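You operate a simulated robot arm through the tools that you are given. There is no shell and no other tool.

The job below is to be done with a simulated robot arm. You get a single attempt, and the scene is never put back.

Task
Give both mills a quarter turn; box the one that grinds nothing, with the FIX tag.
Fine: both go in the small carton; the good mill stays in its tray. Set down upright: red tag.

Only the result counts: the job must be done as asked and must still hold three seconds after the hand-in. Knocking over, shifting, dropping, spilling or breaking anything else fails it.

Robot
A 6-joint arm with a two-finger parallel gripper, fixed in place. Base frame: the origin is on the floor under the middle of its stand, x ahead of it, y to its left, z up; the work surface is at about z = 0.85. Lengths are in m, angles in rad, forces in N, time in s.
With the tool pointing down near the work surface it reaches from about 0.36 to 0.76 m from the base axis. Its first joint turns from -1.152 to 1.152 rad. Payload 2.45 kg.
Tool frame: the origin (TCP) lies between the finger pads and is the grasp point; the fingertips stand 0.024 m ahead of it; z points along the fingers, y is the line along which they close. The gripper opens to 0.068 m. The fingers are 0.017 m wide and 0.01 m thick; the gripper's body (0.04 by 0.07 m) begins 0.041 m behind the TCP.
Orientation is that of the tool frame in the base frame, as a unit quaternion [x, y, z, w]. With the fingers straight down and closing along the base's y, the tool's x points along the base's -x, its y along +y and its z along -z.

Tools
- The arm moves only by the tool apply_moves. Its argument "plan" is a list of rows, each an object of numbers (a shift or turn left out is 0, a gripper value left out holds the last): "dx", "dy", "dz": the shift along the tool's x, y, z in units of 250 mm (1.0 is 250 mm); "wx", "wy", "wz": the turn, a rotation vector about the tool's x, y, z in units of 90 degrees (1.0 is 90 degrees). In form: [{"dx": .., "dy": .., "dz": .., "wx": .., "wy": .., "wz": ..}, ...]. A call has 1 to 20 rows; each row is the pose to reach, as a shift and turn from the pose commanded when the call began, along the tool's axes at that moment. "fingers" is the finger opening in mm, from 0 to 68, set as the call begins (left out, the last holds). A call with a number of a shift or a turn outside -1 to 1 is refused whole. A row lasts 0.2 s, in which the tool goes at most 0.05 m and 0.15 rad; a call with a longer step from one row to the next is refused whole, and so is a gripper value outside its range. A pose out of reach is approached as far as the arm can. The call stops where the force on the tool passes 40 N (or 10 N more than at its start, if that is more) or the arm is blocked; 0.2 s more then pass. Each finger travels about 0.108 m/s and halts on what it meets, pressing with about 28 N; the grip force reading is that of the motor and also rises with nothing between the fingers. The clock runs only during rows and for 0.2 s after the last one: add rows that repeat a pose to give the fingers time. The reply holds the time, the measured pose of the TCP, the force on the tool along the base axes, the opening and the grip force, in the units named above and with some noise, with the torque about the TCP (base axes, N m) and any sound that the robot's microphone picked up, and new pictures: "show" is both (left out), scene, wrist or none.
- Cameras (640 x 400 px; columns grow to the right, rows downward): "scene" is fixed at [0.1789, 0.4192, 1.4742]; the picture's right is [-0.66, -0.75, 0.00], its down [-0.35, 0.31, -0.89] and it looks along [0.67, -0.58, -0.46] (base axes); focal length 332 px, centre (320, 200). "wrist" rides on the gripper at [0.084, 0.011, -0.075] in the tool frame; the picture's right is [-0.13, 0.99, 0.00], its down [-0.60, -0.08, -0.79] and it looks along [-0.79, -0.10, 0.61] (tool axes); focal length 251 px, centre (320, 200). There is no depth. A picture from a camera that has moved, and an enlarged one, comes with that camera's place and axes in the base frame and with its lens.
- inspect(camera, box): a new picture of the part [left, top, right, bottom] of that camera's present view, enlarged. It takes no simulated time.
- close_job(): hands the job in; it is judged then, once.

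Places have to be worked out from the pictures, the camera data and where the tool is seen. Open the gripper and draw the arm clear of the work before you hand the job in, unless the task says otherwise.

The tools are called as a command line: name --argument value ..., lists and objects as JSON in quotes. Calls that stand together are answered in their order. apply_moves: Moves the arm, as the interface text tells. Its arguments: {"type":"object","properties":{"plan":{"type":"array","items":{"type":"object","properties":{"dx":{"type":"number"},"dy":{"type":"number"},"dz":{"type":"number"},"wx":{"type":"number"},"wy":{"type":"number"},"wz":{"type":"number"}}}},"fingers":{"type":"number"},"show":{"type":"string","enum":["both","scene","wrist","none"]}},"required":["plan"]} The other tools are called the same way: inspect (camera, box) takes an enlarged picture of a part of a camera's view; close_job () hands the job in.

At the start:

```text
clock: 0.0
tcp_pos: [0.5003, -0.044, 1.2034]
tool_rot: [-0.001, 1.0, 0.0, 0.0]
contact_force: [-0.2, 0.5, 0.7]
ft_torque: [-0.02, 0.03, -0.02]
width: 0.0679
gripper_force: 0.1
```

scene: 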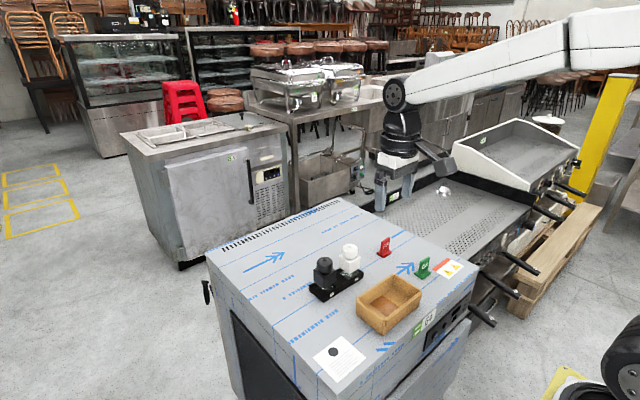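
wrist: 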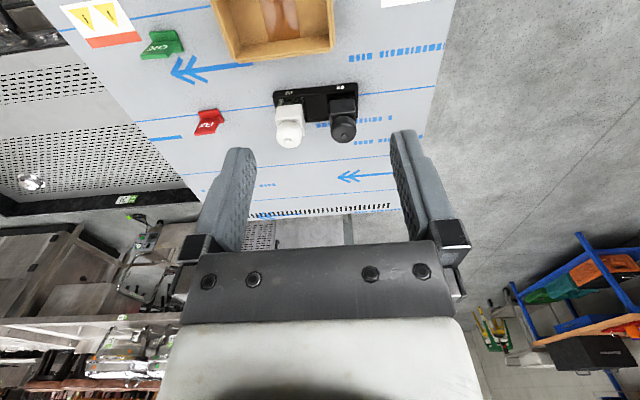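

I can see two mills (black and white) in a black tray, a wooden carton, and red and green tags. I'll take enlarged views to work out the details first.

inspect --camera "scene" --box '[290, 220, 480, 340]'

inspect --camera "wrist" --box '[120, 0, 440, 200]'

inspect --camera "scene" --box '[300, 230, 380, 310]'

```text
3.33 times, centred on (385, 280) of scene
camera zoom: at [0.1789, 0.4192, 1.4742], right [-0.66, -0.75, 0.0], down [-0.35, 0.31, -0.89], along [0.67, -0.58, -0.46], focal length 1107 px, centre (103, -67)
```

zoom: 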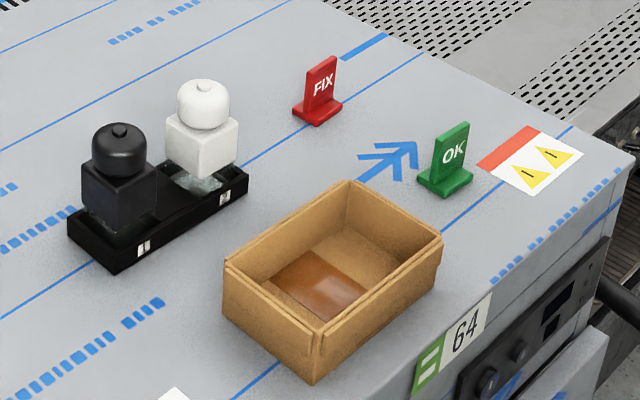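

```text
2.00 times, centred on (280, 100) of wrist
camera zoom: at [0.4163, -0.0323, 1.2776], right [0.13, 0.99, 0.0], down [0.6, -0.08, 0.79], along [0.79, -0.1, -0.61], focal length 503 px, centre (400, 400)
```

zoom: 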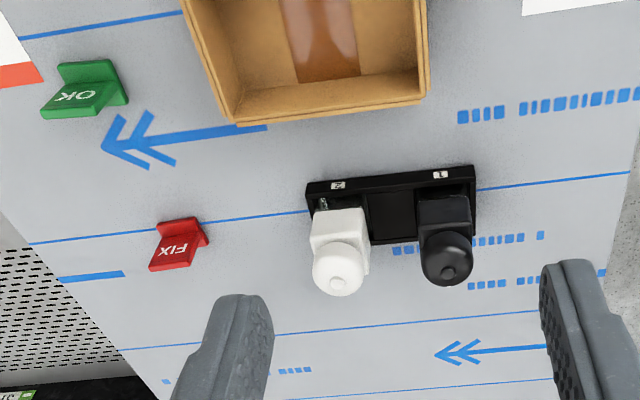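

```text
5.00 times, centred on (340, 270) of scene
camera zoom: at [0.1789, 0.4192, 1.4742], right [-0.66, -0.75, 0.0], down [-0.35, 0.31, -0.89], along [0.67, -0.58, -0.46], focal length 1661 px, centre (220, -150)
```

zoom: 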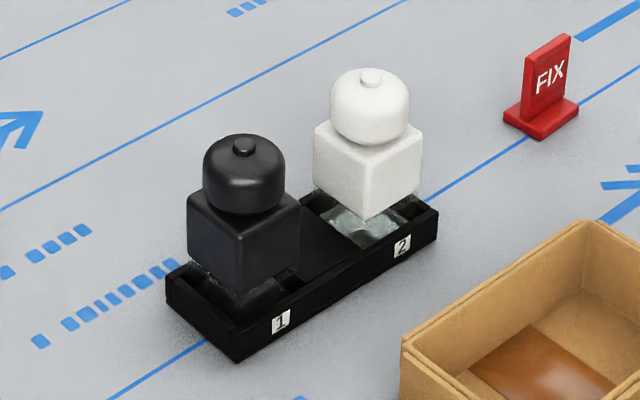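

The mills' heads look about 40 mm across at z ≈ 0.92–0.955. I put the black one near (0.672, -0.028) and the white one near (0.671, -0.113). I'll hover over the black mill to refine these before gripping.

apply_moves --plan '[{"dx": -0.14, "dy": 0.013, "dz": 0.1}, {"dx": -0.28, "dy": 0.026, "dz": 0.2}, {"dx": -0.42, "dy": 0.039, "dz": 0.3}, {"dx": -0.56, "dy": 0.052, "dz": 0.4}, {"dx": -0.688, "dy": 0.064, "dz": 0.5}, {"dx": -0.688, "dy": 0.064, "dz": 0.572}, {"dx": -0.688, "dy": 0.064, "dz": 0.572}]' --fingers 68 --show "both"

```text
clock: 1.6
tcp_pos: [0.6735, -0.0272, 1.0593]
tool_rot: [0.0, 1.0, 0.0, 0.0]
contact_force: [-0.2, -0.7, 0.2]
ft_torque: [-0.01, 0.0, 0.03]
width: 0.0679
gripper_force: 0.0
camera wrist: at [0.5885, -0.0164, 1.1335], right [0.13, 0.99, 0.0], down [0.6, -0.08, 0.79], along [0.79, -0.1, -0.61], focal length 251 px, centre (320, 200)
```

scene: 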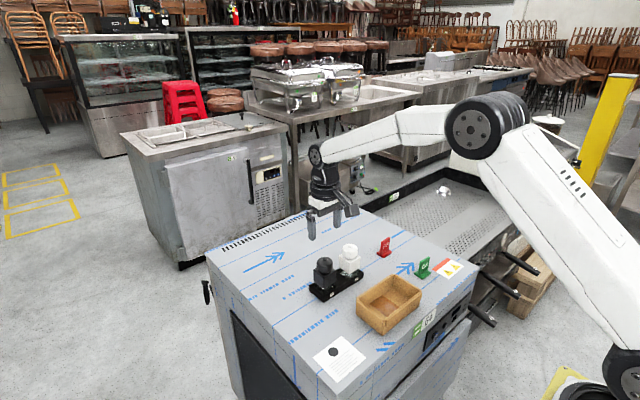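
wrist: 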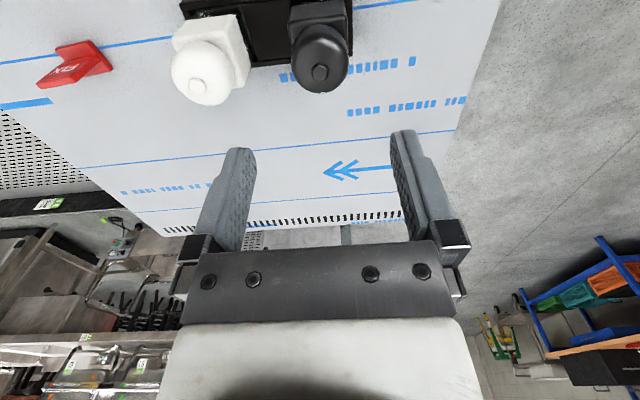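

The black knob projects to about (0.672, -0.027), nearly under the tool. I'll zoom in to check the height and how the mills' bodies are oriented.

inspect --camera "wrist" --box '[160, 0, 400, 150]'

inspect --camera "scene" --box '[290, 190, 410, 310]'

```text
2.67 times, centred on (280, 75) of wrist
camera zoom: at [0.5885, -0.0164, 1.1335], right [0.13, 0.99, 0.0], down [0.6, -0.08, 0.79], along [0.79, -0.1, -0.61], focal length 670 px, centre (427, 533)
```

zoom: 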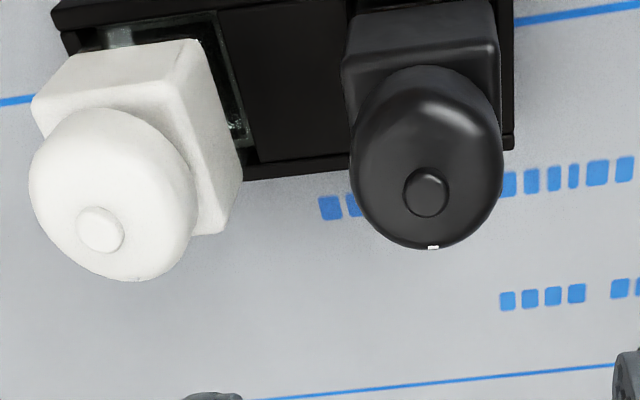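

```text
3.33 times, centred on (350, 250) of scene
camera zoom: at [0.1789, 0.4192, 1.4742], right [-0.66, -0.75, 0.0], down [-0.35, 0.31, -0.89], along [0.67, -0.58, -0.46], focal length 1107 px, centre (220, 33)
```

zoom: 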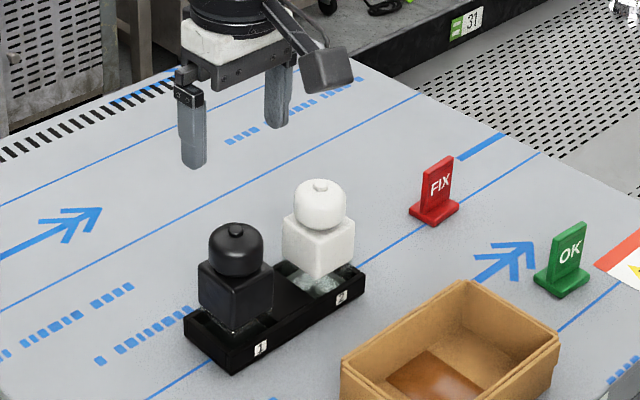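

The black head (≈41 mm across, white mark on its far side) is centred under the tool. I'll descend so the fingertips straddle only the head, stopping just above the square body, and then close.

apply_moves --plan '[{"dz": 0.12}, {"dz": 0.24}, {"dz": 0.34}, {"dz": 0.4}, {"dz": 0.425}, {"dz": 0.425}]' --fingers 68 --show "both"

```text
clock: 3.0
tcp_pos: [0.674, -0.0255, 0.9531]
tool_rot: [0.0, 1.0, 0.0, 0.0]
contact_force: [-1.2, 0.2, 0.0]
ft_torque: [-0.03, 0.03, 0.02]
width: 0.0678
gripper_force: 0.1
camera wrist: at [0.5893, -0.0151, 1.0279], right [0.13, 0.99, 0.0], down [0.6, -0.08, 0.79], along [0.79, -0.1, -0.61], focal length 251 px, centre (320, 200)
```

scene: 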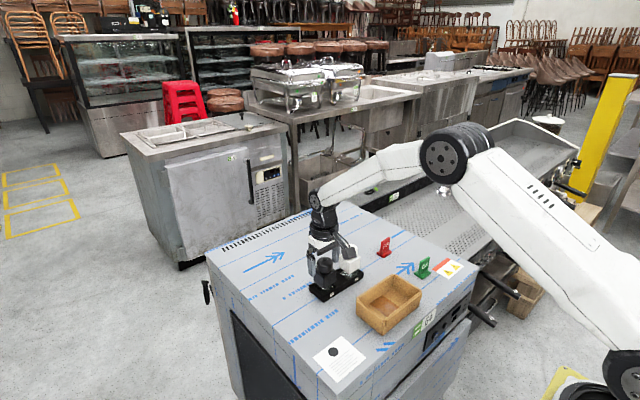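
wrist: 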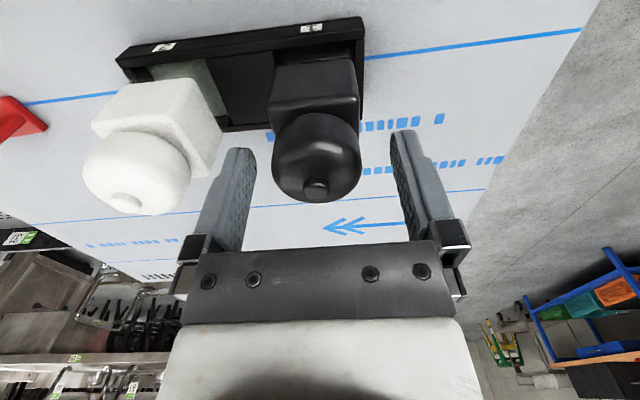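

The head sits between the fingers, with its centre within about 2 mm of the tool axis. A quick zoom will confirm the fingertips are above the square body.

inspect --camera "scene" --box '[295, 230, 375, 310]'

inspect --camera "wrist" --box '[180, 40, 460, 215]'

```text
5.00 times, centred on (335, 270) of scene
camera zoom: at [0.1789, 0.4192, 1.4742], right [-0.66, -0.75, 0.0], down [-0.35, 0.31, -0.89], along [0.67, -0.58, -0.46], focal length 1661 px, centre (245, -150)
```

zoom: 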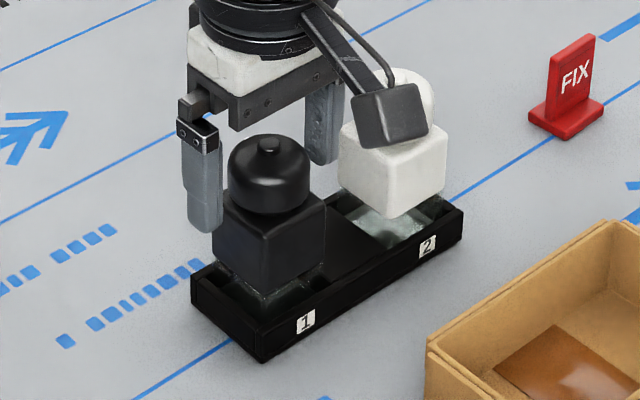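

```text
2.29 times, centred on (320, 128) of wrist
camera zoom: at [0.5893, -0.0151, 1.0279], right [0.13, 0.99, 0.0], down [0.6, -0.08, 0.79], along [0.79, -0.1, -0.61], focal length 575 px, centre (320, 366)
```

zoom: 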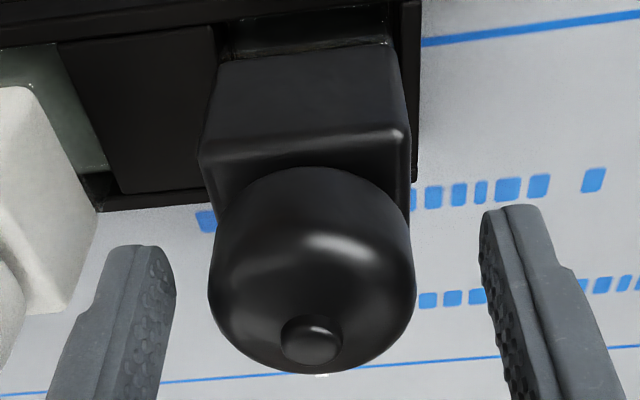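

The fingertips sit beside the head only. I'm closing the grip on the black head.

apply_moves --plan '[{}, {}, {}]' --fingers 0 --show "wrist"

```text
clock: 3.8
tcp_pos: [0.6744, -0.0261, 0.9527]
tool_rot: [0.0, 1.0, 0.0, 0.0]
contact_force: [0.3, -0.5, 1.5]
ft_torque: [-0.08, -0.06, 0.0]
width: 0.0411
gripper_force: 27.8
camera wrist: at [0.5892, -0.0152, 1.0281], right [0.13, 0.99, 0.0], down [0.6, -0.08, 0.79], along [0.79, -0.1, -0.61], focal length 251 px, centre (320, 200)
```

wrist: 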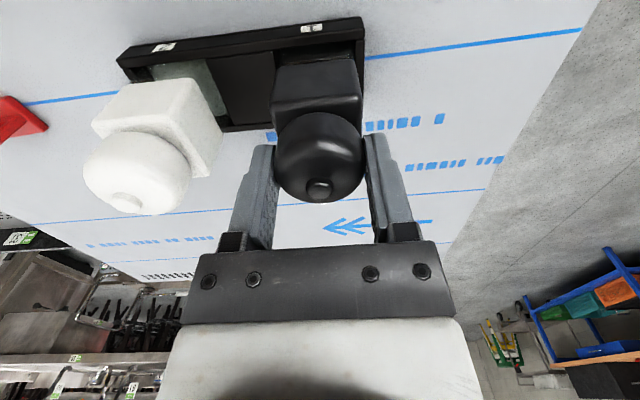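

It is gripped at 41 mm. Next I turn the head 90° about the vertical, listening for sound and watching the torque.

apply_moves --plan '[{"wz": 0.084}, {"wz": 0.168}, {"wz": 0.252}, {"wz": 0.336}, {"wz": 0.42}, {"wz": 0.504}, {"wz": 0.588}, {"wz": 0.672}, {"wz": 0.756}, {"wz": 0.84}, {"wz": 0.924}, {"wz": 1.0}, {"wz": 1.0}]' --fingers 0 --show "both"

```text
clock: 6.6
tcp_pos: [0.6725, -0.028, 0.9541]
tool_rot: [0.708, 0.706, 0.0, 0.0]
contact_force: [-0.6, -1.5, -0.6]
ft_torque: [-0.1, 0.0, 0.01]
width: 0.0408
gripper_force: 27.6
camera wrist: at [0.6836, 0.0568, 1.0285], right [0.99, -0.13, 0.0], down [-0.08, -0.6, 0.79], along [-0.1, -0.79, -0.61], focal length 251 px, centre (320, 200)
```

scene: 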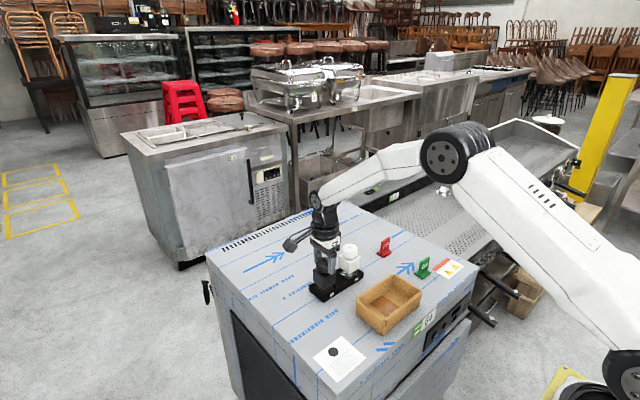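
wrist: 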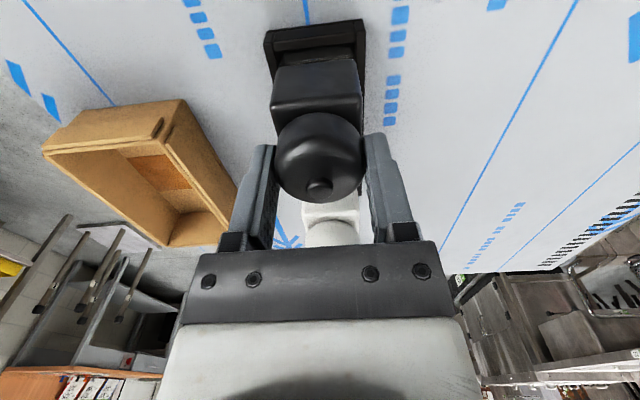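

No sound came with that turn. I'll zoom in to see whether the head turned (its white mark) and whether the body stayed still.

inspect --camera "wrist" --box '[220, 10, 420, 210]'

inspect --camera "scene" --box '[295, 230, 375, 310]'

```text
2.00 times, centred on (320, 110) of wrist
camera zoom: at [0.6836, 0.0568, 1.0285], right [0.99, -0.13, 0.0], down [-0.08, -0.6, 0.79], along [-0.1, -0.79, -0.61], focal length 503 px, centre (320, 380)
```

zoom: 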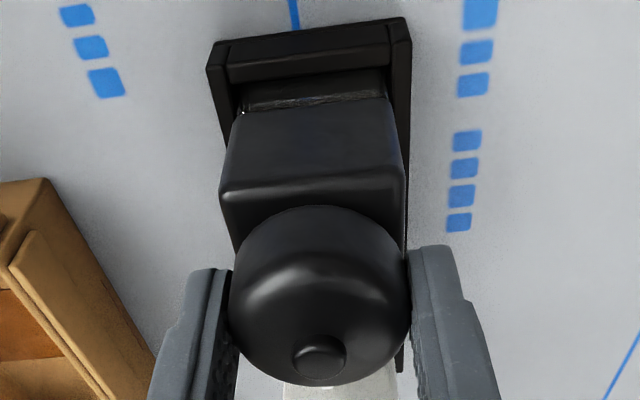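

```text
5.00 times, centred on (335, 270) of scene
camera zoom: at [0.1789, 0.4192, 1.4742], right [-0.66, -0.75, 0.0], down [-0.35, 0.31, -0.89], along [0.67, -0.58, -0.46], focal length 1661 px, centre (245, -150)
```

zoom: 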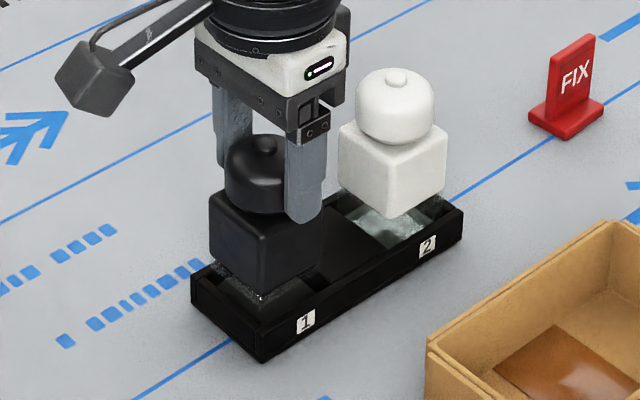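

The body stayed seated in its pocket. I'll open and lift off to check where the white mark ended up.

apply_moves --plan '[{}, {}, {"dz": -0.05}, {"dz": -0.2}, {"dz": -0.36}, {"dz": -0.425}, {"dz": -0.425}]' --fingers 68 --show "both"

inspect --camera "wrist" --box '[220, 0, 420, 125]'

inspect --camera "scene" --box '[300, 230, 380, 310]'

```text
clock: 8.2
tcp_pos: [0.6725, -0.0285, 1.0585]
tool_rot: [0.707, 0.707, 0.001, 0.0]
contact_force: [-0.5, 0.9, 0.0]
ft_torque: [-0.04, -0.03, -0.02]
width: 0.068
gripper_force: 0.2
camera wrist: at [0.6831, 0.0564, 1.134], right [0.99, -0.13, 0.0], down [-0.08, -0.6, 0.79], along [-0.1, -0.79, -0.61], focal length 251 px, centre (320, 200)
```

scene: 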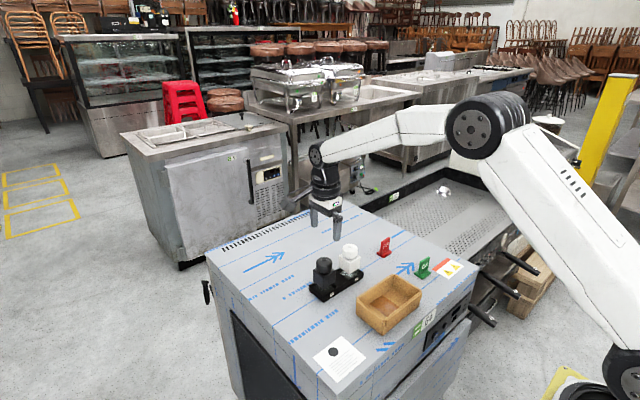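
wrist: 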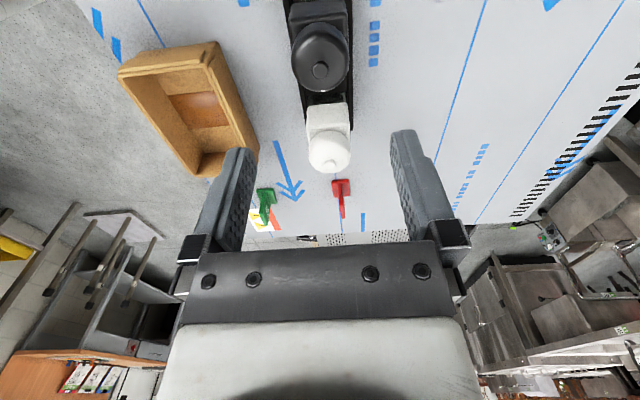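

```text
3.20 times, centred on (320, 62) of wrist
camera zoom: at [0.6831, 0.0564, 1.134], right [0.99, -0.13, 0.0], down [-0.08, -0.6, 0.79], along [-0.1, -0.79, -0.61], focal length 805 px, centre (320, 640)
```

zoom: 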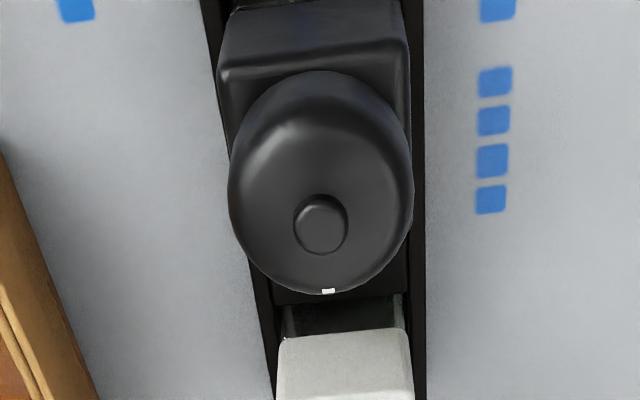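

```text
5.00 times, centred on (340, 270) of scene
camera zoom: at [0.1789, 0.4192, 1.4742], right [-0.66, -0.75, 0.0], down [-0.35, 0.31, -0.89], along [0.67, -0.58, -0.46], focal length 1661 px, centre (220, -150)
```

zoom: 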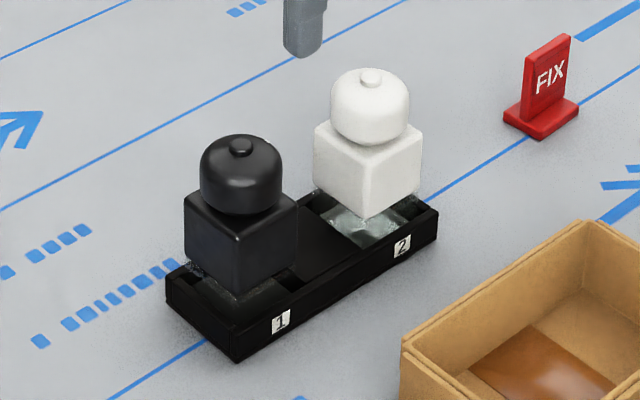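

The mark moved from the far side (+x) to the -y side, so the black head got a full quarter turn, and no sound was reported. Next I'll go over the white mill at about (0.670, -0.114), turning the tool back so I can twist it in the same direction.

apply_moves --plan '[{"dx": -0.03, "dy": -0.001, "wz": -0.084}, {"dx": -0.06, "dy": -0.002, "wz": -0.168}, {"dx": -0.09, "dy": -0.003, "wz": -0.252}, {"dx": -0.12, "dy": -0.004, "wz": -0.336}, {"dx": -0.15, "dy": -0.005, "wz": -0.42}, {"dx": -0.18, "dy": -0.006, "wz": -0.504}, {"dx": -0.21, "dy": -0.007, "wz": -0.588}, {"dx": -0.24, "dy": -0.008, "wz": -0.672}, {"dx": -0.27, "dy": -0.009, "wz": -0.756}, {"dx": -0.3, "dy": -0.01, "wz": -0.84}, {"dx": -0.33, "dy": -0.01, "wz": -0.924}, {"dx": -0.343, "dy": -0.01, "wz": -1.0}, {"dx": -0.343, "dy": -0.01, "wz": -1.0}]' --fingers 68 --show "wrist"

inspect --camera "wrist" --box '[220, 0, 460, 150]'

```text
clock: 11.0
tcp_pos: [0.672, -0.1133, 1.0593]
tool_rot: [-0.001, 1.0, 0.0, 0.001]
contact_force: [0.7, 0.2, 0.6]
ft_torque: [-0.03, 0.0, 0.0]
width: 0.0681
gripper_force: 0.1
camera wrist: at [0.5858, -0.1029, 1.1349], right [0.13, 0.99, 0.0], down [0.6, -0.08, 0.79], along [0.79, -0.1, -0.61], focal length 251 px, centre (320, 200)
```

wrist: 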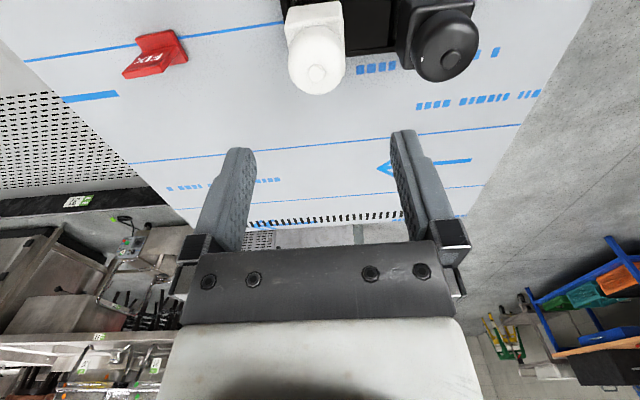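

```text
2.67 times, centred on (340, 75) of wrist
camera zoom: at [0.5858, -0.1029, 1.1349], right [0.13, 0.99, 0.0], down [0.6, -0.08, 0.79], along [0.79, -0.1, -0.61], focal length 670 px, centre (267, 533)
```

zoom: 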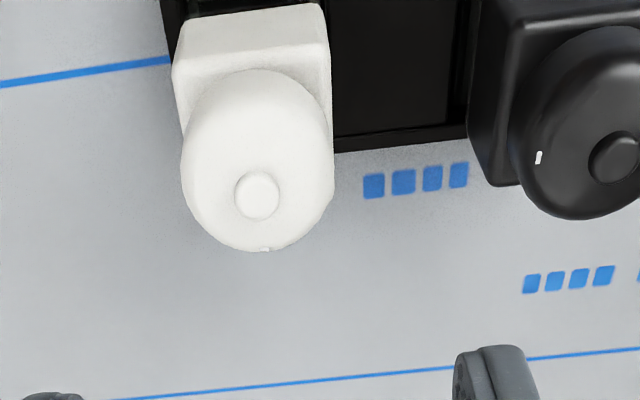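

The white knob projects to about (0.670, -0.116). I'll nudge -2 mm in y and descend to head height.

apply_moves --plan '[{"dy": -0.009, "dz": 0.12}, {"dy": -0.009, "dz": 0.24}, {"dy": -0.009, "dz": 0.34}, {"dy": -0.009, "dz": 0.4}, {"dy": -0.009, "dz": 0.425}, {"dy": -0.009, "dz": 0.425}]' --fingers 68 --show "both"

inspect --camera "wrist" --box '[180, 40, 460, 215]'

```text
clock: 12.4
tcp_pos: [0.6711, -0.1165, 0.9541]
tool_rot: [0.0, 1.0, 0.0, 0.0]
contact_force: [-1.1, -0.1, 0.3]
ft_torque: [-0.03, 0.02, 0.0]
width: 0.0678
gripper_force: 0.0
camera wrist: at [0.5859, -0.1049, 1.0285], right [0.13, 0.99, 0.0], down [0.6, -0.08, 0.79], along [0.79, -0.1, -0.61], focal length 251 px, centre (320, 200)
```

scene: 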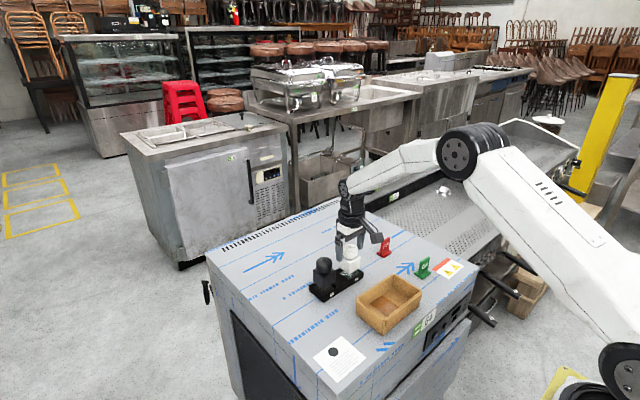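
wrist: 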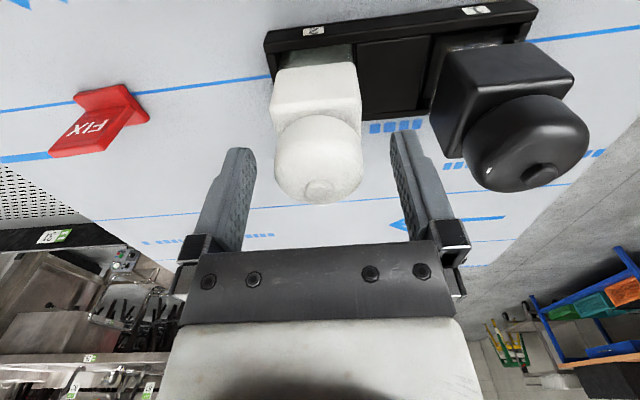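

```text
2.29 times, centred on (320, 128) of wrist
camera zoom: at [0.5859, -0.1049, 1.0285], right [0.13, 0.99, 0.0], down [0.6, -0.08, 0.79], along [0.79, -0.1, -0.61], focal length 575 px, centre (320, 366)
```

zoom: 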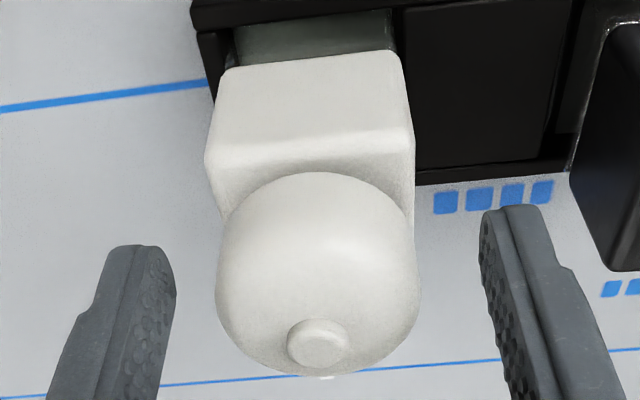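

The white head is centred between the fingers. I'll close on it, then twist it in the same direction.

apply_moves --plan '[{}, {}, {}]' --fingers 0 --show "none"

apply_moves --plan '[{"wz": 0.084}, {"wz": 0.168}, {"wz": 0.252}, {"wz": 0.336}, {"wz": 0.42}, {"wz": 0.504}, {"wz": 0.588}, {"wz": 0.672}, {"wz": 0.756}, {"wz": 0.84}, {"wz": 0.924}, {"wz": 1.0}, {"wz": 1.0}]' --fingers 0 --show "both"

```text
clock: 13.2
tcp_pos: [0.6701, -0.115, 0.954]
tool_rot: [0.0, 1.0, -0.001, 0.001]
contact_force: [0.6, 0.2, 0.0]
ft_torque: [0.04, -0.05, -0.01]
width: 0.0408
gripper_force: 28.0
```

```text
clock: 16.0
tcp_pos: [0.6703, -0.1157, 0.9534]
tool_rot: [0.708, 0.706, 0.0, 0.001]
contact_force: [3.5, 2.1, 3.9]
ft_torque: [0.09, -0.14, -0.01]
width: 0.0409
gripper_force: 28.2
camera wrist: at [0.6811, -0.0313, 1.0287], right [0.99, -0.13, 0.0], down [-0.08, -0.6, 0.79], along [-0.1, -0.79, -0.61], focal length 251 px, centre (320, 200)
```

scene: 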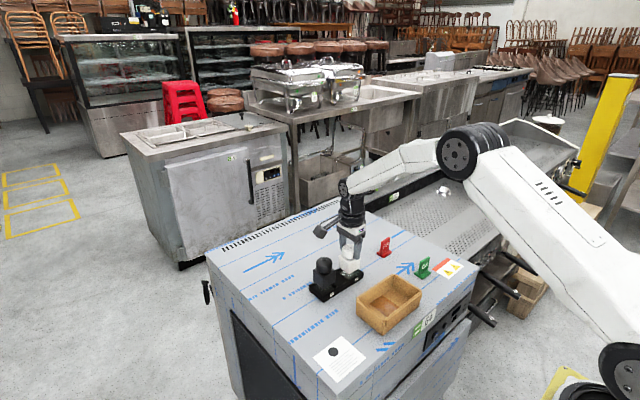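
wrist: 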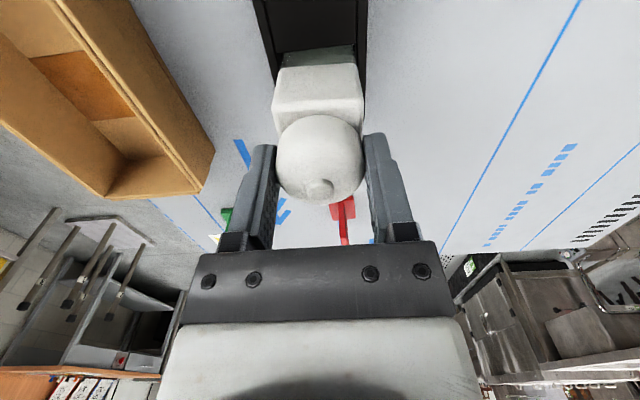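

Neither turn gave a sound, so the evidence may be visual, such as ground powder in the glass or tray. I'll zoom in on both.

inspect --camera "scene" --box '[300, 240, 380, 310]'

inspect --camera "wrist" --box '[220, 0, 420, 215]'

inspect --camera "scene" --box '[304, 275, 364, 305]'

```text
5.71 times, centred on (340, 275) of scene
camera zoom: at [0.1789, 0.4193, 1.4742], right [-0.66, -0.75, 0.0], down [-0.35, 0.31, -0.89], along [0.67, -0.58, -0.46], focal length 1898 px, centre (206, -229)
```

zoom: 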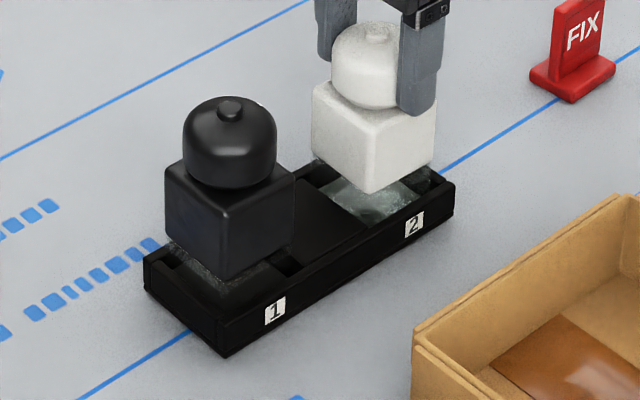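

```text
1.86 times, centred on (320, 108) of wrist
camera zoom: at [0.6811, -0.0313, 1.0287], right [0.99, -0.13, 0.0], down [-0.08, -0.6, 0.79], along [-0.1, -0.79, -0.61], focal length 468 px, centre (320, 372)
```

zoom: 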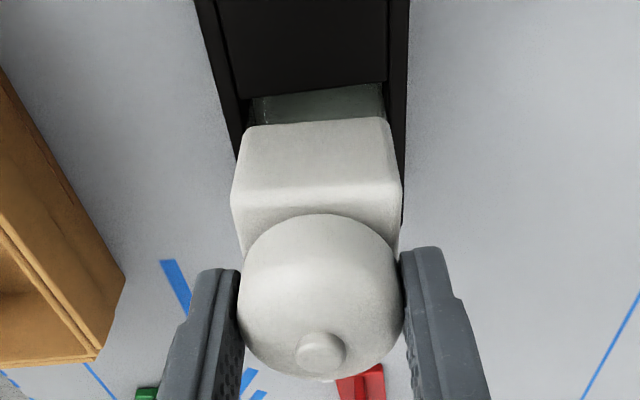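

```text
10.67 times, centred on (334, 290) of scene
camera zoom: at [0.1789, 0.4193, 1.4742], right [-0.66, -0.75, 0.0], down [-0.35, 0.31, -0.89], along [0.67, -0.58, -0.46], focal length 3544 px, centre (171, -760)
```

zoom: 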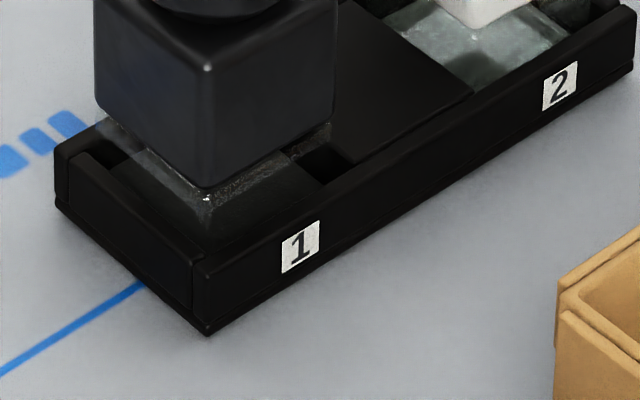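

The pictures don't settle it yet. I'll release the white head and lift to check its mark and look at both mills from above.

apply_moves --plan '[{}, {}, {"dz": -0.05}, {"dz": -0.2}, {"dz": -0.36}, {"dz": -0.425}, {"dz": -0.425}]' --fingers 68 --show "both"

inspect --camera "wrist" --box '[220, 0, 420, 125]'

inspect --camera "scene" --box '[300, 240, 380, 310]'

```text
clock: 17.6
tcp_pos: [0.6687, -0.1153, 1.0589]
tool_rot: [0.707, 0.708, 0.0, -0.001]
contact_force: [0.7, 0.4, -0.7]
ft_torque: [0.0, 0.01, 0.02]
width: 0.068
gripper_force: 0.1
camera wrist: at [0.6798, -0.031, 1.1343], right [0.99, -0.13, 0.0], down [-0.08, -0.6, 0.79], along [-0.1, -0.79, -0.61], focal length 251 px, centre (320, 200)
```

scene: 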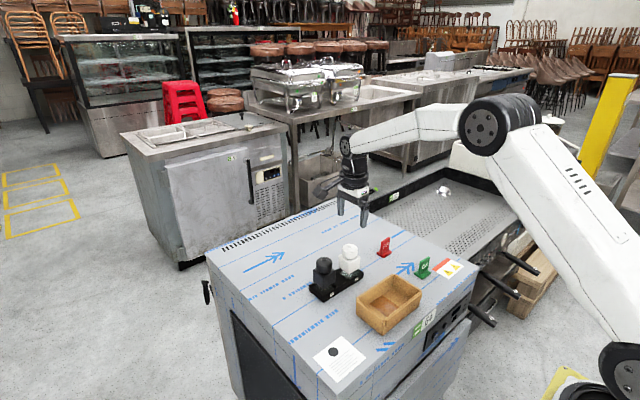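
wrist: 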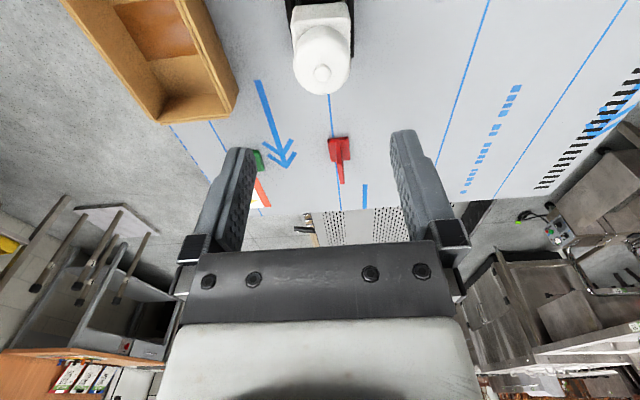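

```text
3.20 times, centred on (320, 62) of wrist
camera zoom: at [0.6798, -0.031, 1.1343], right [0.99, -0.13, 0.0], down [-0.08, -0.6, 0.79], along [-0.1, -0.79, -0.61], focal length 805 px, centre (320, 640)
```

zoom: 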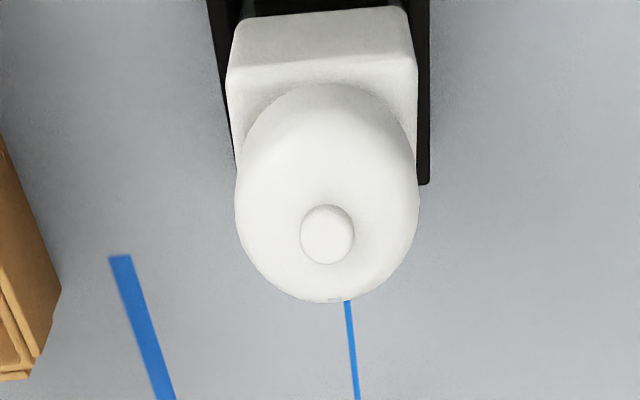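

```text
5.71 times, centred on (340, 275) of scene
camera zoom: at [0.1789, 0.4192, 1.4742], right [-0.66, -0.75, 0.0], down [-0.35, 0.31, -0.89], along [0.67, -0.58, -0.46], focal length 1898 px, centre (206, -229)
```

zoom: 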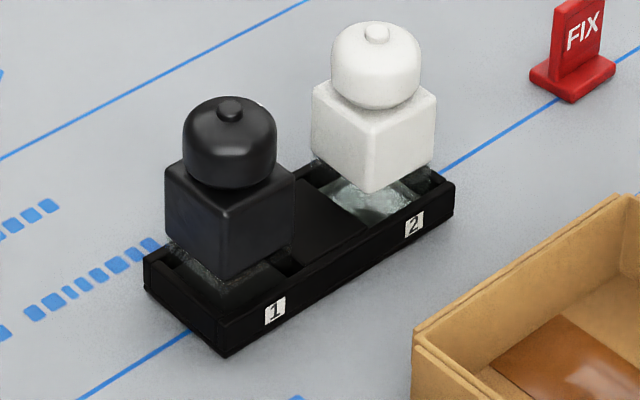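

Both bodies look unchanged and neither mill made a sound. Either a whole mill turned with its head in a loose pocket, or only the head turned. To find out, I'll re-grip the white head and pause partway through a turn to see whether the body follows.

apply_moves --plan '[{"dz": 0.12}, {"dz": 0.24}, {"dz": 0.34}, {"dz": 0.4}, {"dz": 0.425}, {"dz": 0.425}]' --fingers 68 --show "none"

apply_moves --plan '[{}, {}, {}]' --fingers 0 --show "none"

apply_moves --plan '[{"wz": -0.084}, {"wz": -0.168}, {"wz": -0.252}, {"wz": -0.336}, {"wz": -0.42}, {"wz": -0.5}]' --fingers 0 --show "both"

inspect --camera "scene" --box '[300, 240, 380, 310]'

inspect --camera "wrist" --box '[200, 0, 440, 215]'

```text
clock: 19.0
tcp_pos: [0.6705, -0.1158, 0.953]
tool_rot: [0.707, 0.707, 0.0, 0.0]
contact_force: [0.3, 0.5, 0.0]
ft_torque: [0.02, -0.01, 0.01]
width: 0.0677
gripper_force: 0.0
```

```text
clock: 19.8
tcp_pos: [0.6713, -0.1152, 0.9526]
tool_rot: [0.707, 0.707, 0.0, 0.0]
contact_force: [-1.9, 0.2, -0.4]
ft_torque: [-0.02, 0.06, -0.01]
width: 0.041
gripper_force: 28.0
```

```text
clock: 21.2
tcp_pos: [0.6706, -0.115, 0.9541]
tool_rot: [0.381, 0.924, 0.001, 0.0]
contact_force: [-0.6, -1.3, -0.3]
ft_torque: [-0.08, 0.04, -0.03]
width: 0.0412
gripper_force: 28.0
camera wrist: at [0.6179, -0.0484, 1.028], right [0.79, 0.61, 0.0], down [0.37, -0.48, 0.79], along [0.49, -0.63, -0.61], focal length 251 px, centre (320, 200)
```

scene: 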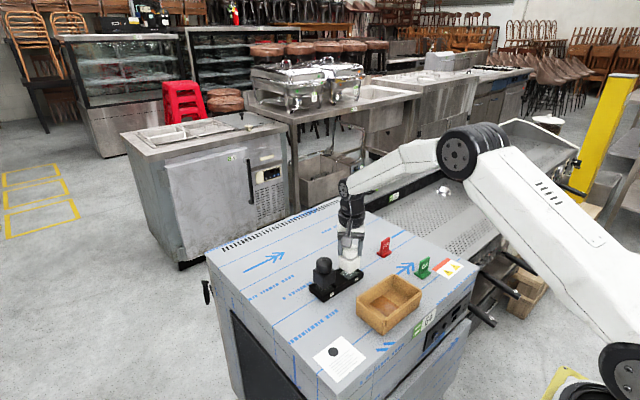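
wrist: 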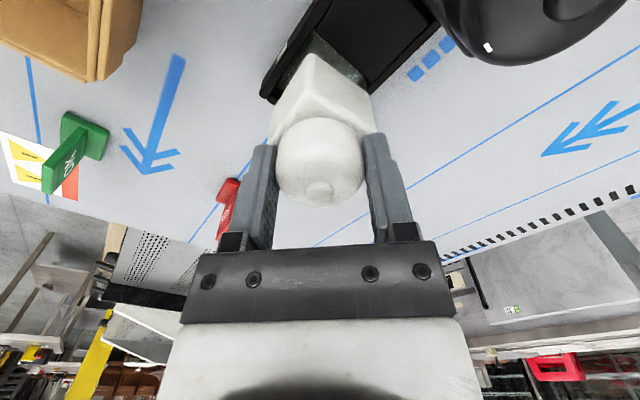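

```text
5.71 times, centred on (340, 275) of scene
camera zoom: at [0.1789, 0.4192, 1.4742], right [-0.66, -0.75, 0.0], down [-0.35, 0.31, -0.89], along [0.67, -0.58, -0.46], focal length 1898 px, centre (206, -229)
```

zoom: 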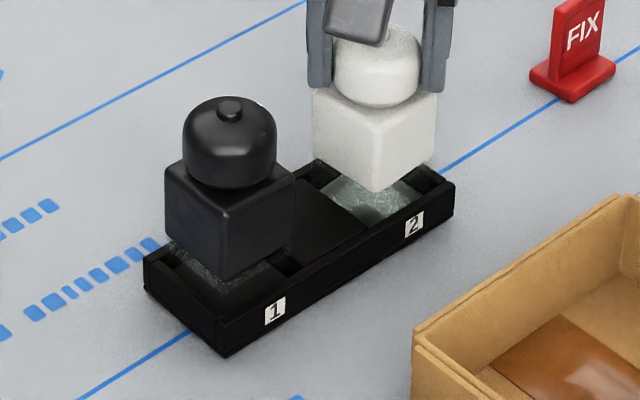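

```text
1.86 times, centred on (320, 108) of wrist
camera zoom: at [0.6179, -0.0484, 1.028], right [0.79, 0.61, 0.0], down [0.37, -0.48, 0.79], along [0.49, -0.63, -0.61], focal length 468 px, centre (320, 372)
```

zoom: 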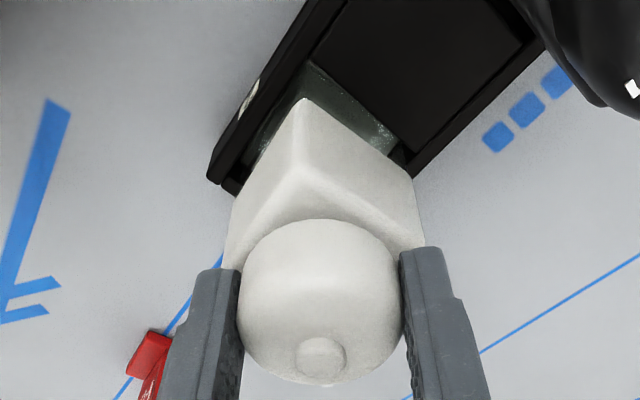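

The white head turns while its body stays put in the pocket, so the turns are real. I'll now do short single-row turns on the white mill and note the torque right after each, to check for a difference in resistance.

apply_moves --plan '[{"wz": -0.09}]' --fingers 0 --show "none"

apply_moves --plan '[{"wz": -0.09}]' --fingers 0 --show "none"

apply_moves --plan '[{"wz": -0.09}]' --fingers 0 --show "none"

apply_moves --plan '[{"wz": -0.09}]' --fingers 0 --show "none"

apply_moves --plan '[{"wz": -0.09}]' --fingers 0 --show "none"

apply_moves --plan '[{"wz": -0.05}, {"wz": -0.05}]' --fingers 0 --show "none"

```text
clock: 21.6
tcp_pos: [0.6708, -0.115, 0.9529]
tool_rot: [0.317, 0.949, 0.0, 0.0]
contact_force: [-1.1, -1.0, 0.7]
ft_torque: [-0.09, 0.03, 0.03]
width: 0.0408
gripper_force: 27.7
```

```text
clock: 22.0
tcp_pos: [0.6705, -0.1154, 0.9537]
tool_rot: [0.247, 0.969, 0.001, -0.001]
contact_force: [-1.1, -0.8, 0.0]
ft_torque: [-0.05, 0.05, -0.01]
width: 0.0409
gripper_force: 28.0
```

```text
clock: 22.4
tcp_pos: [0.6696, -0.1154, 0.9536]
tool_rot: [0.179, 0.984, 0.0, 0.0]
contact_force: [0.4, -0.2, -0.8]
ft_torque: [-0.07, -0.01, -0.03]
width: 0.0409
gripper_force: 28.0
```

```text
clock: 22.8
tcp_pos: [0.671, -0.1166, 0.9531]
tool_rot: [0.108, 0.994, 0.0, 0.0]
contact_force: [-0.8, -0.6, 0.6]
ft_torque: [-0.16, 0.09, 0.0]
width: 0.0411
gripper_force: 27.8
```

```text
clock: 23.2
tcp_pos: [0.6709, -0.1139, 0.9541]
tool_rot: [0.038, 0.999, 0.0, 0.0]
contact_force: [-1.2, -1.1, -0.6]
ft_torque: [-0.11, 0.1, -0.02]
width: 0.0411
gripper_force: 27.5
```

```text
clock: 23.8
tcp_pos: [0.671, -0.1137, 0.9539]
tool_rot: [-0.001, 1.0, 0.0, 0.0]
contact_force: [-0.6, 0.7, 0.1]
ft_torque: [-0.01, 0.02, -0.01]
width: 0.041
gripper_force: 28.2
```

There's no measurable torque and no sound on the white mill in either direction. Since the zoom shows real detail, I'll look closely at both glass chambers for contents.

inspect --camera "scene" --box '[336, 264, 364, 284]'

inspect --camera "scene" --box '[308, 280, 340, 300]'

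inspect --camera "wrist" --box '[250, 0, 450, 125]'

```text
16.00 times, centred on (350, 274) of scene
camera zoom: at [0.1789, 0.4192, 1.4742], right [-0.66, -0.75, 0.0], down [-0.35, 0.31, -0.89], along [0.67, -0.58, -0.46], focal length 5316 px, centre (-160, -984)
```

zoom: 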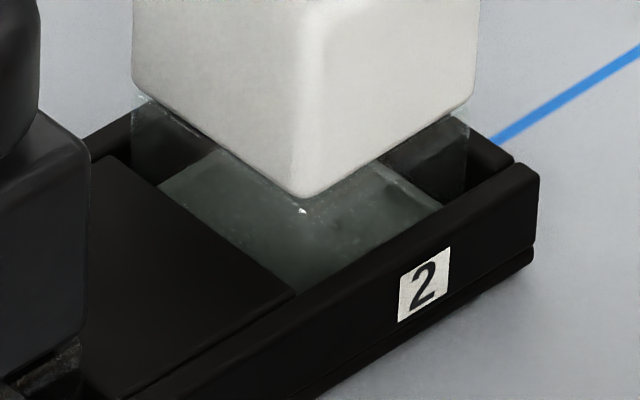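

```text
16.00 times, centred on (324, 290) of scene
camera zoom: at [0.1789, 0.4192, 1.4742], right [-0.66, -0.75, 0.0], down [-0.35, 0.31, -0.89], along [0.67, -0.58, -0.46], focal length 5316 px, centre (256, -1240)
```

zoom: 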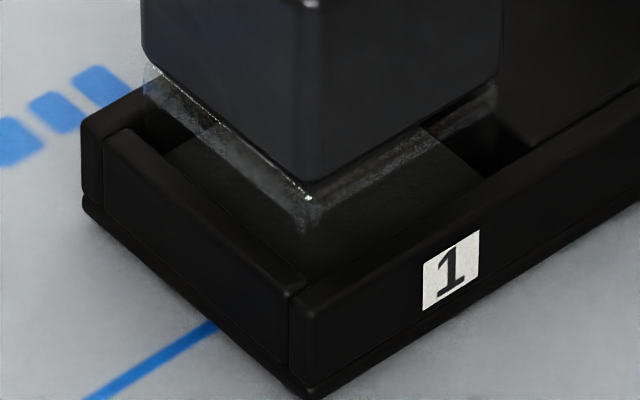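

```text
3.20 times, centred on (350, 62) of wrist
camera zoom: at [0.5853, -0.1044, 1.0284], right [0.13, 0.99, 0.0], down [0.6, -0.08, 0.79], along [0.79, -0.1, -0.61], focal length 805 px, centre (224, 640)
```

zoom: 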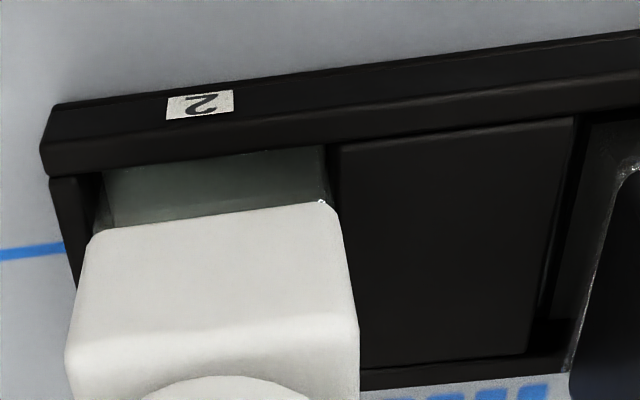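

I see nothing conclusive: the pockets have a few degrees of slack, so the true head-to-body turn was slightly under 90°. I'll re-turn the white head 90°, then go a few degrees further to take up the slack, listening at each step.

apply_moves --plan '[{"wz": 0.09}, {"wz": 0.18}, {"wz": 0.27}, {"wz": 0.36}, {"wz": 0.45}, {"wz": 0.54}, {"wz": 0.63}, {"wz": 0.72}, {"wz": 0.81}, {"wz": 0.9}, {"wz": 0.99}]' --fingers 0 --show "none"

apply_moves --plan '[{"wz": 0.06}]' --fingers 0 --show "both"

inspect --camera "scene" --box '[300, 240, 380, 310]'

```text
clock: 26.2
tcp_pos: [0.6707, -0.1151, 0.954]
tool_rot: [0.703, 0.712, 0.001, 0.0]
contact_force: [0.3, 1.1, 0.7]
ft_torque: [0.07, 0.05, 0.01]
width: 0.0409
gripper_force: 27.4
```

```text
clock: 26.6
tcp_pos: [0.6717, -0.1159, 0.9534]
tool_rot: [0.735, 0.678, -0.001, 0.0]
contact_force: [-0.4, 1.8, 1.1]
ft_torque: [0.08, 0.04, -0.01]
width: 0.0409
gripper_force: 28.6
camera wrist: at [0.688, -0.033, 1.0279], right [0.98, -0.21, 0.0], down [-0.13, -0.6, 0.79], along [-0.17, -0.78, -0.61], focal length 251 px, centre (320, 200)
```

scene: 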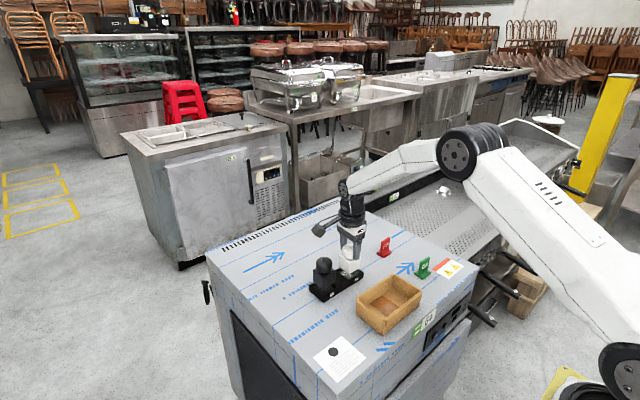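
wrist: 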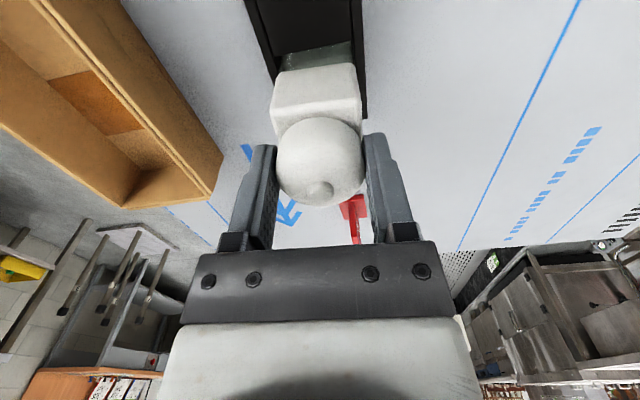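

```text
5.71 times, centred on (340, 275) of scene
camera zoom: at [0.1789, 0.4193, 1.4742], right [-0.66, -0.75, 0.0], down [-0.35, 0.31, -0.89], along [0.67, -0.58, -0.46], focal length 1898 px, centre (206, -229)
```

zoom: 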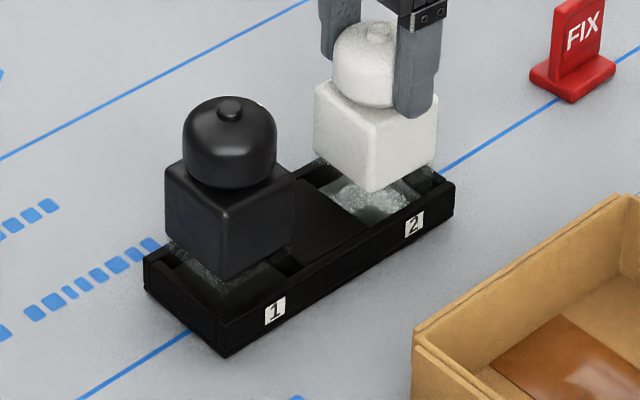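

The glass under the white mill now looks lighter and more granular. I'll zoom in closely on both pockets.

inspect --camera "scene" --box '[336, 264, 364, 284]'

inspect --camera "scene" --box '[308, 280, 340, 300]'

inspect --camera "wrist" --box '[250, 30, 380, 90]'

```text
16.00 times, centred on (350, 274) of scene
camera zoom: at [0.1789, 0.4193, 1.4742], right [-0.66, -0.75, 0.0], down [-0.35, 0.31, -0.89], along [0.67, -0.58, -0.46], focal length 5316 px, centre (-160, -984)
```

zoom: 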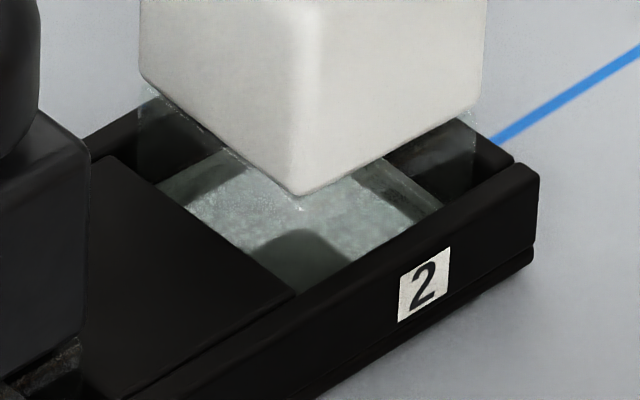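

```text
16.00 times, centred on (324, 290) of scene
camera zoom: at [0.1789, 0.4193, 1.4742], right [-0.66, -0.75, 0.0], down [-0.35, 0.31, -0.89], along [0.67, -0.58, -0.46], focal length 5316 px, centre (256, -1240)
```

zoom: 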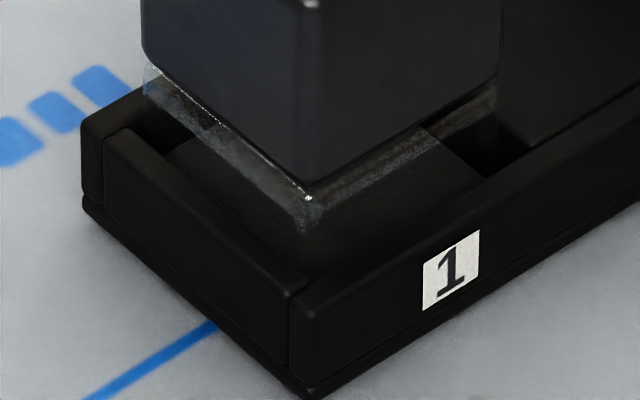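

```text
4.92 times, centred on (315, 60) of wrist
camera zoom: at [0.688, -0.033, 1.0279], right [0.98, -0.21, 0.0], down [-0.13, -0.6, 0.79], along [-0.17, -0.78, -0.61], focal length 1238 px, centre (345, 889)
```

zoom: 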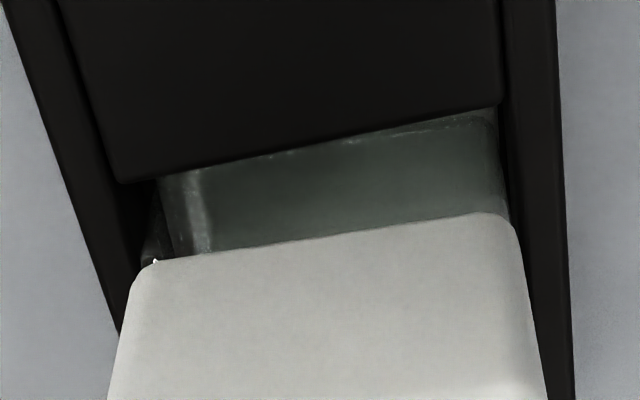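

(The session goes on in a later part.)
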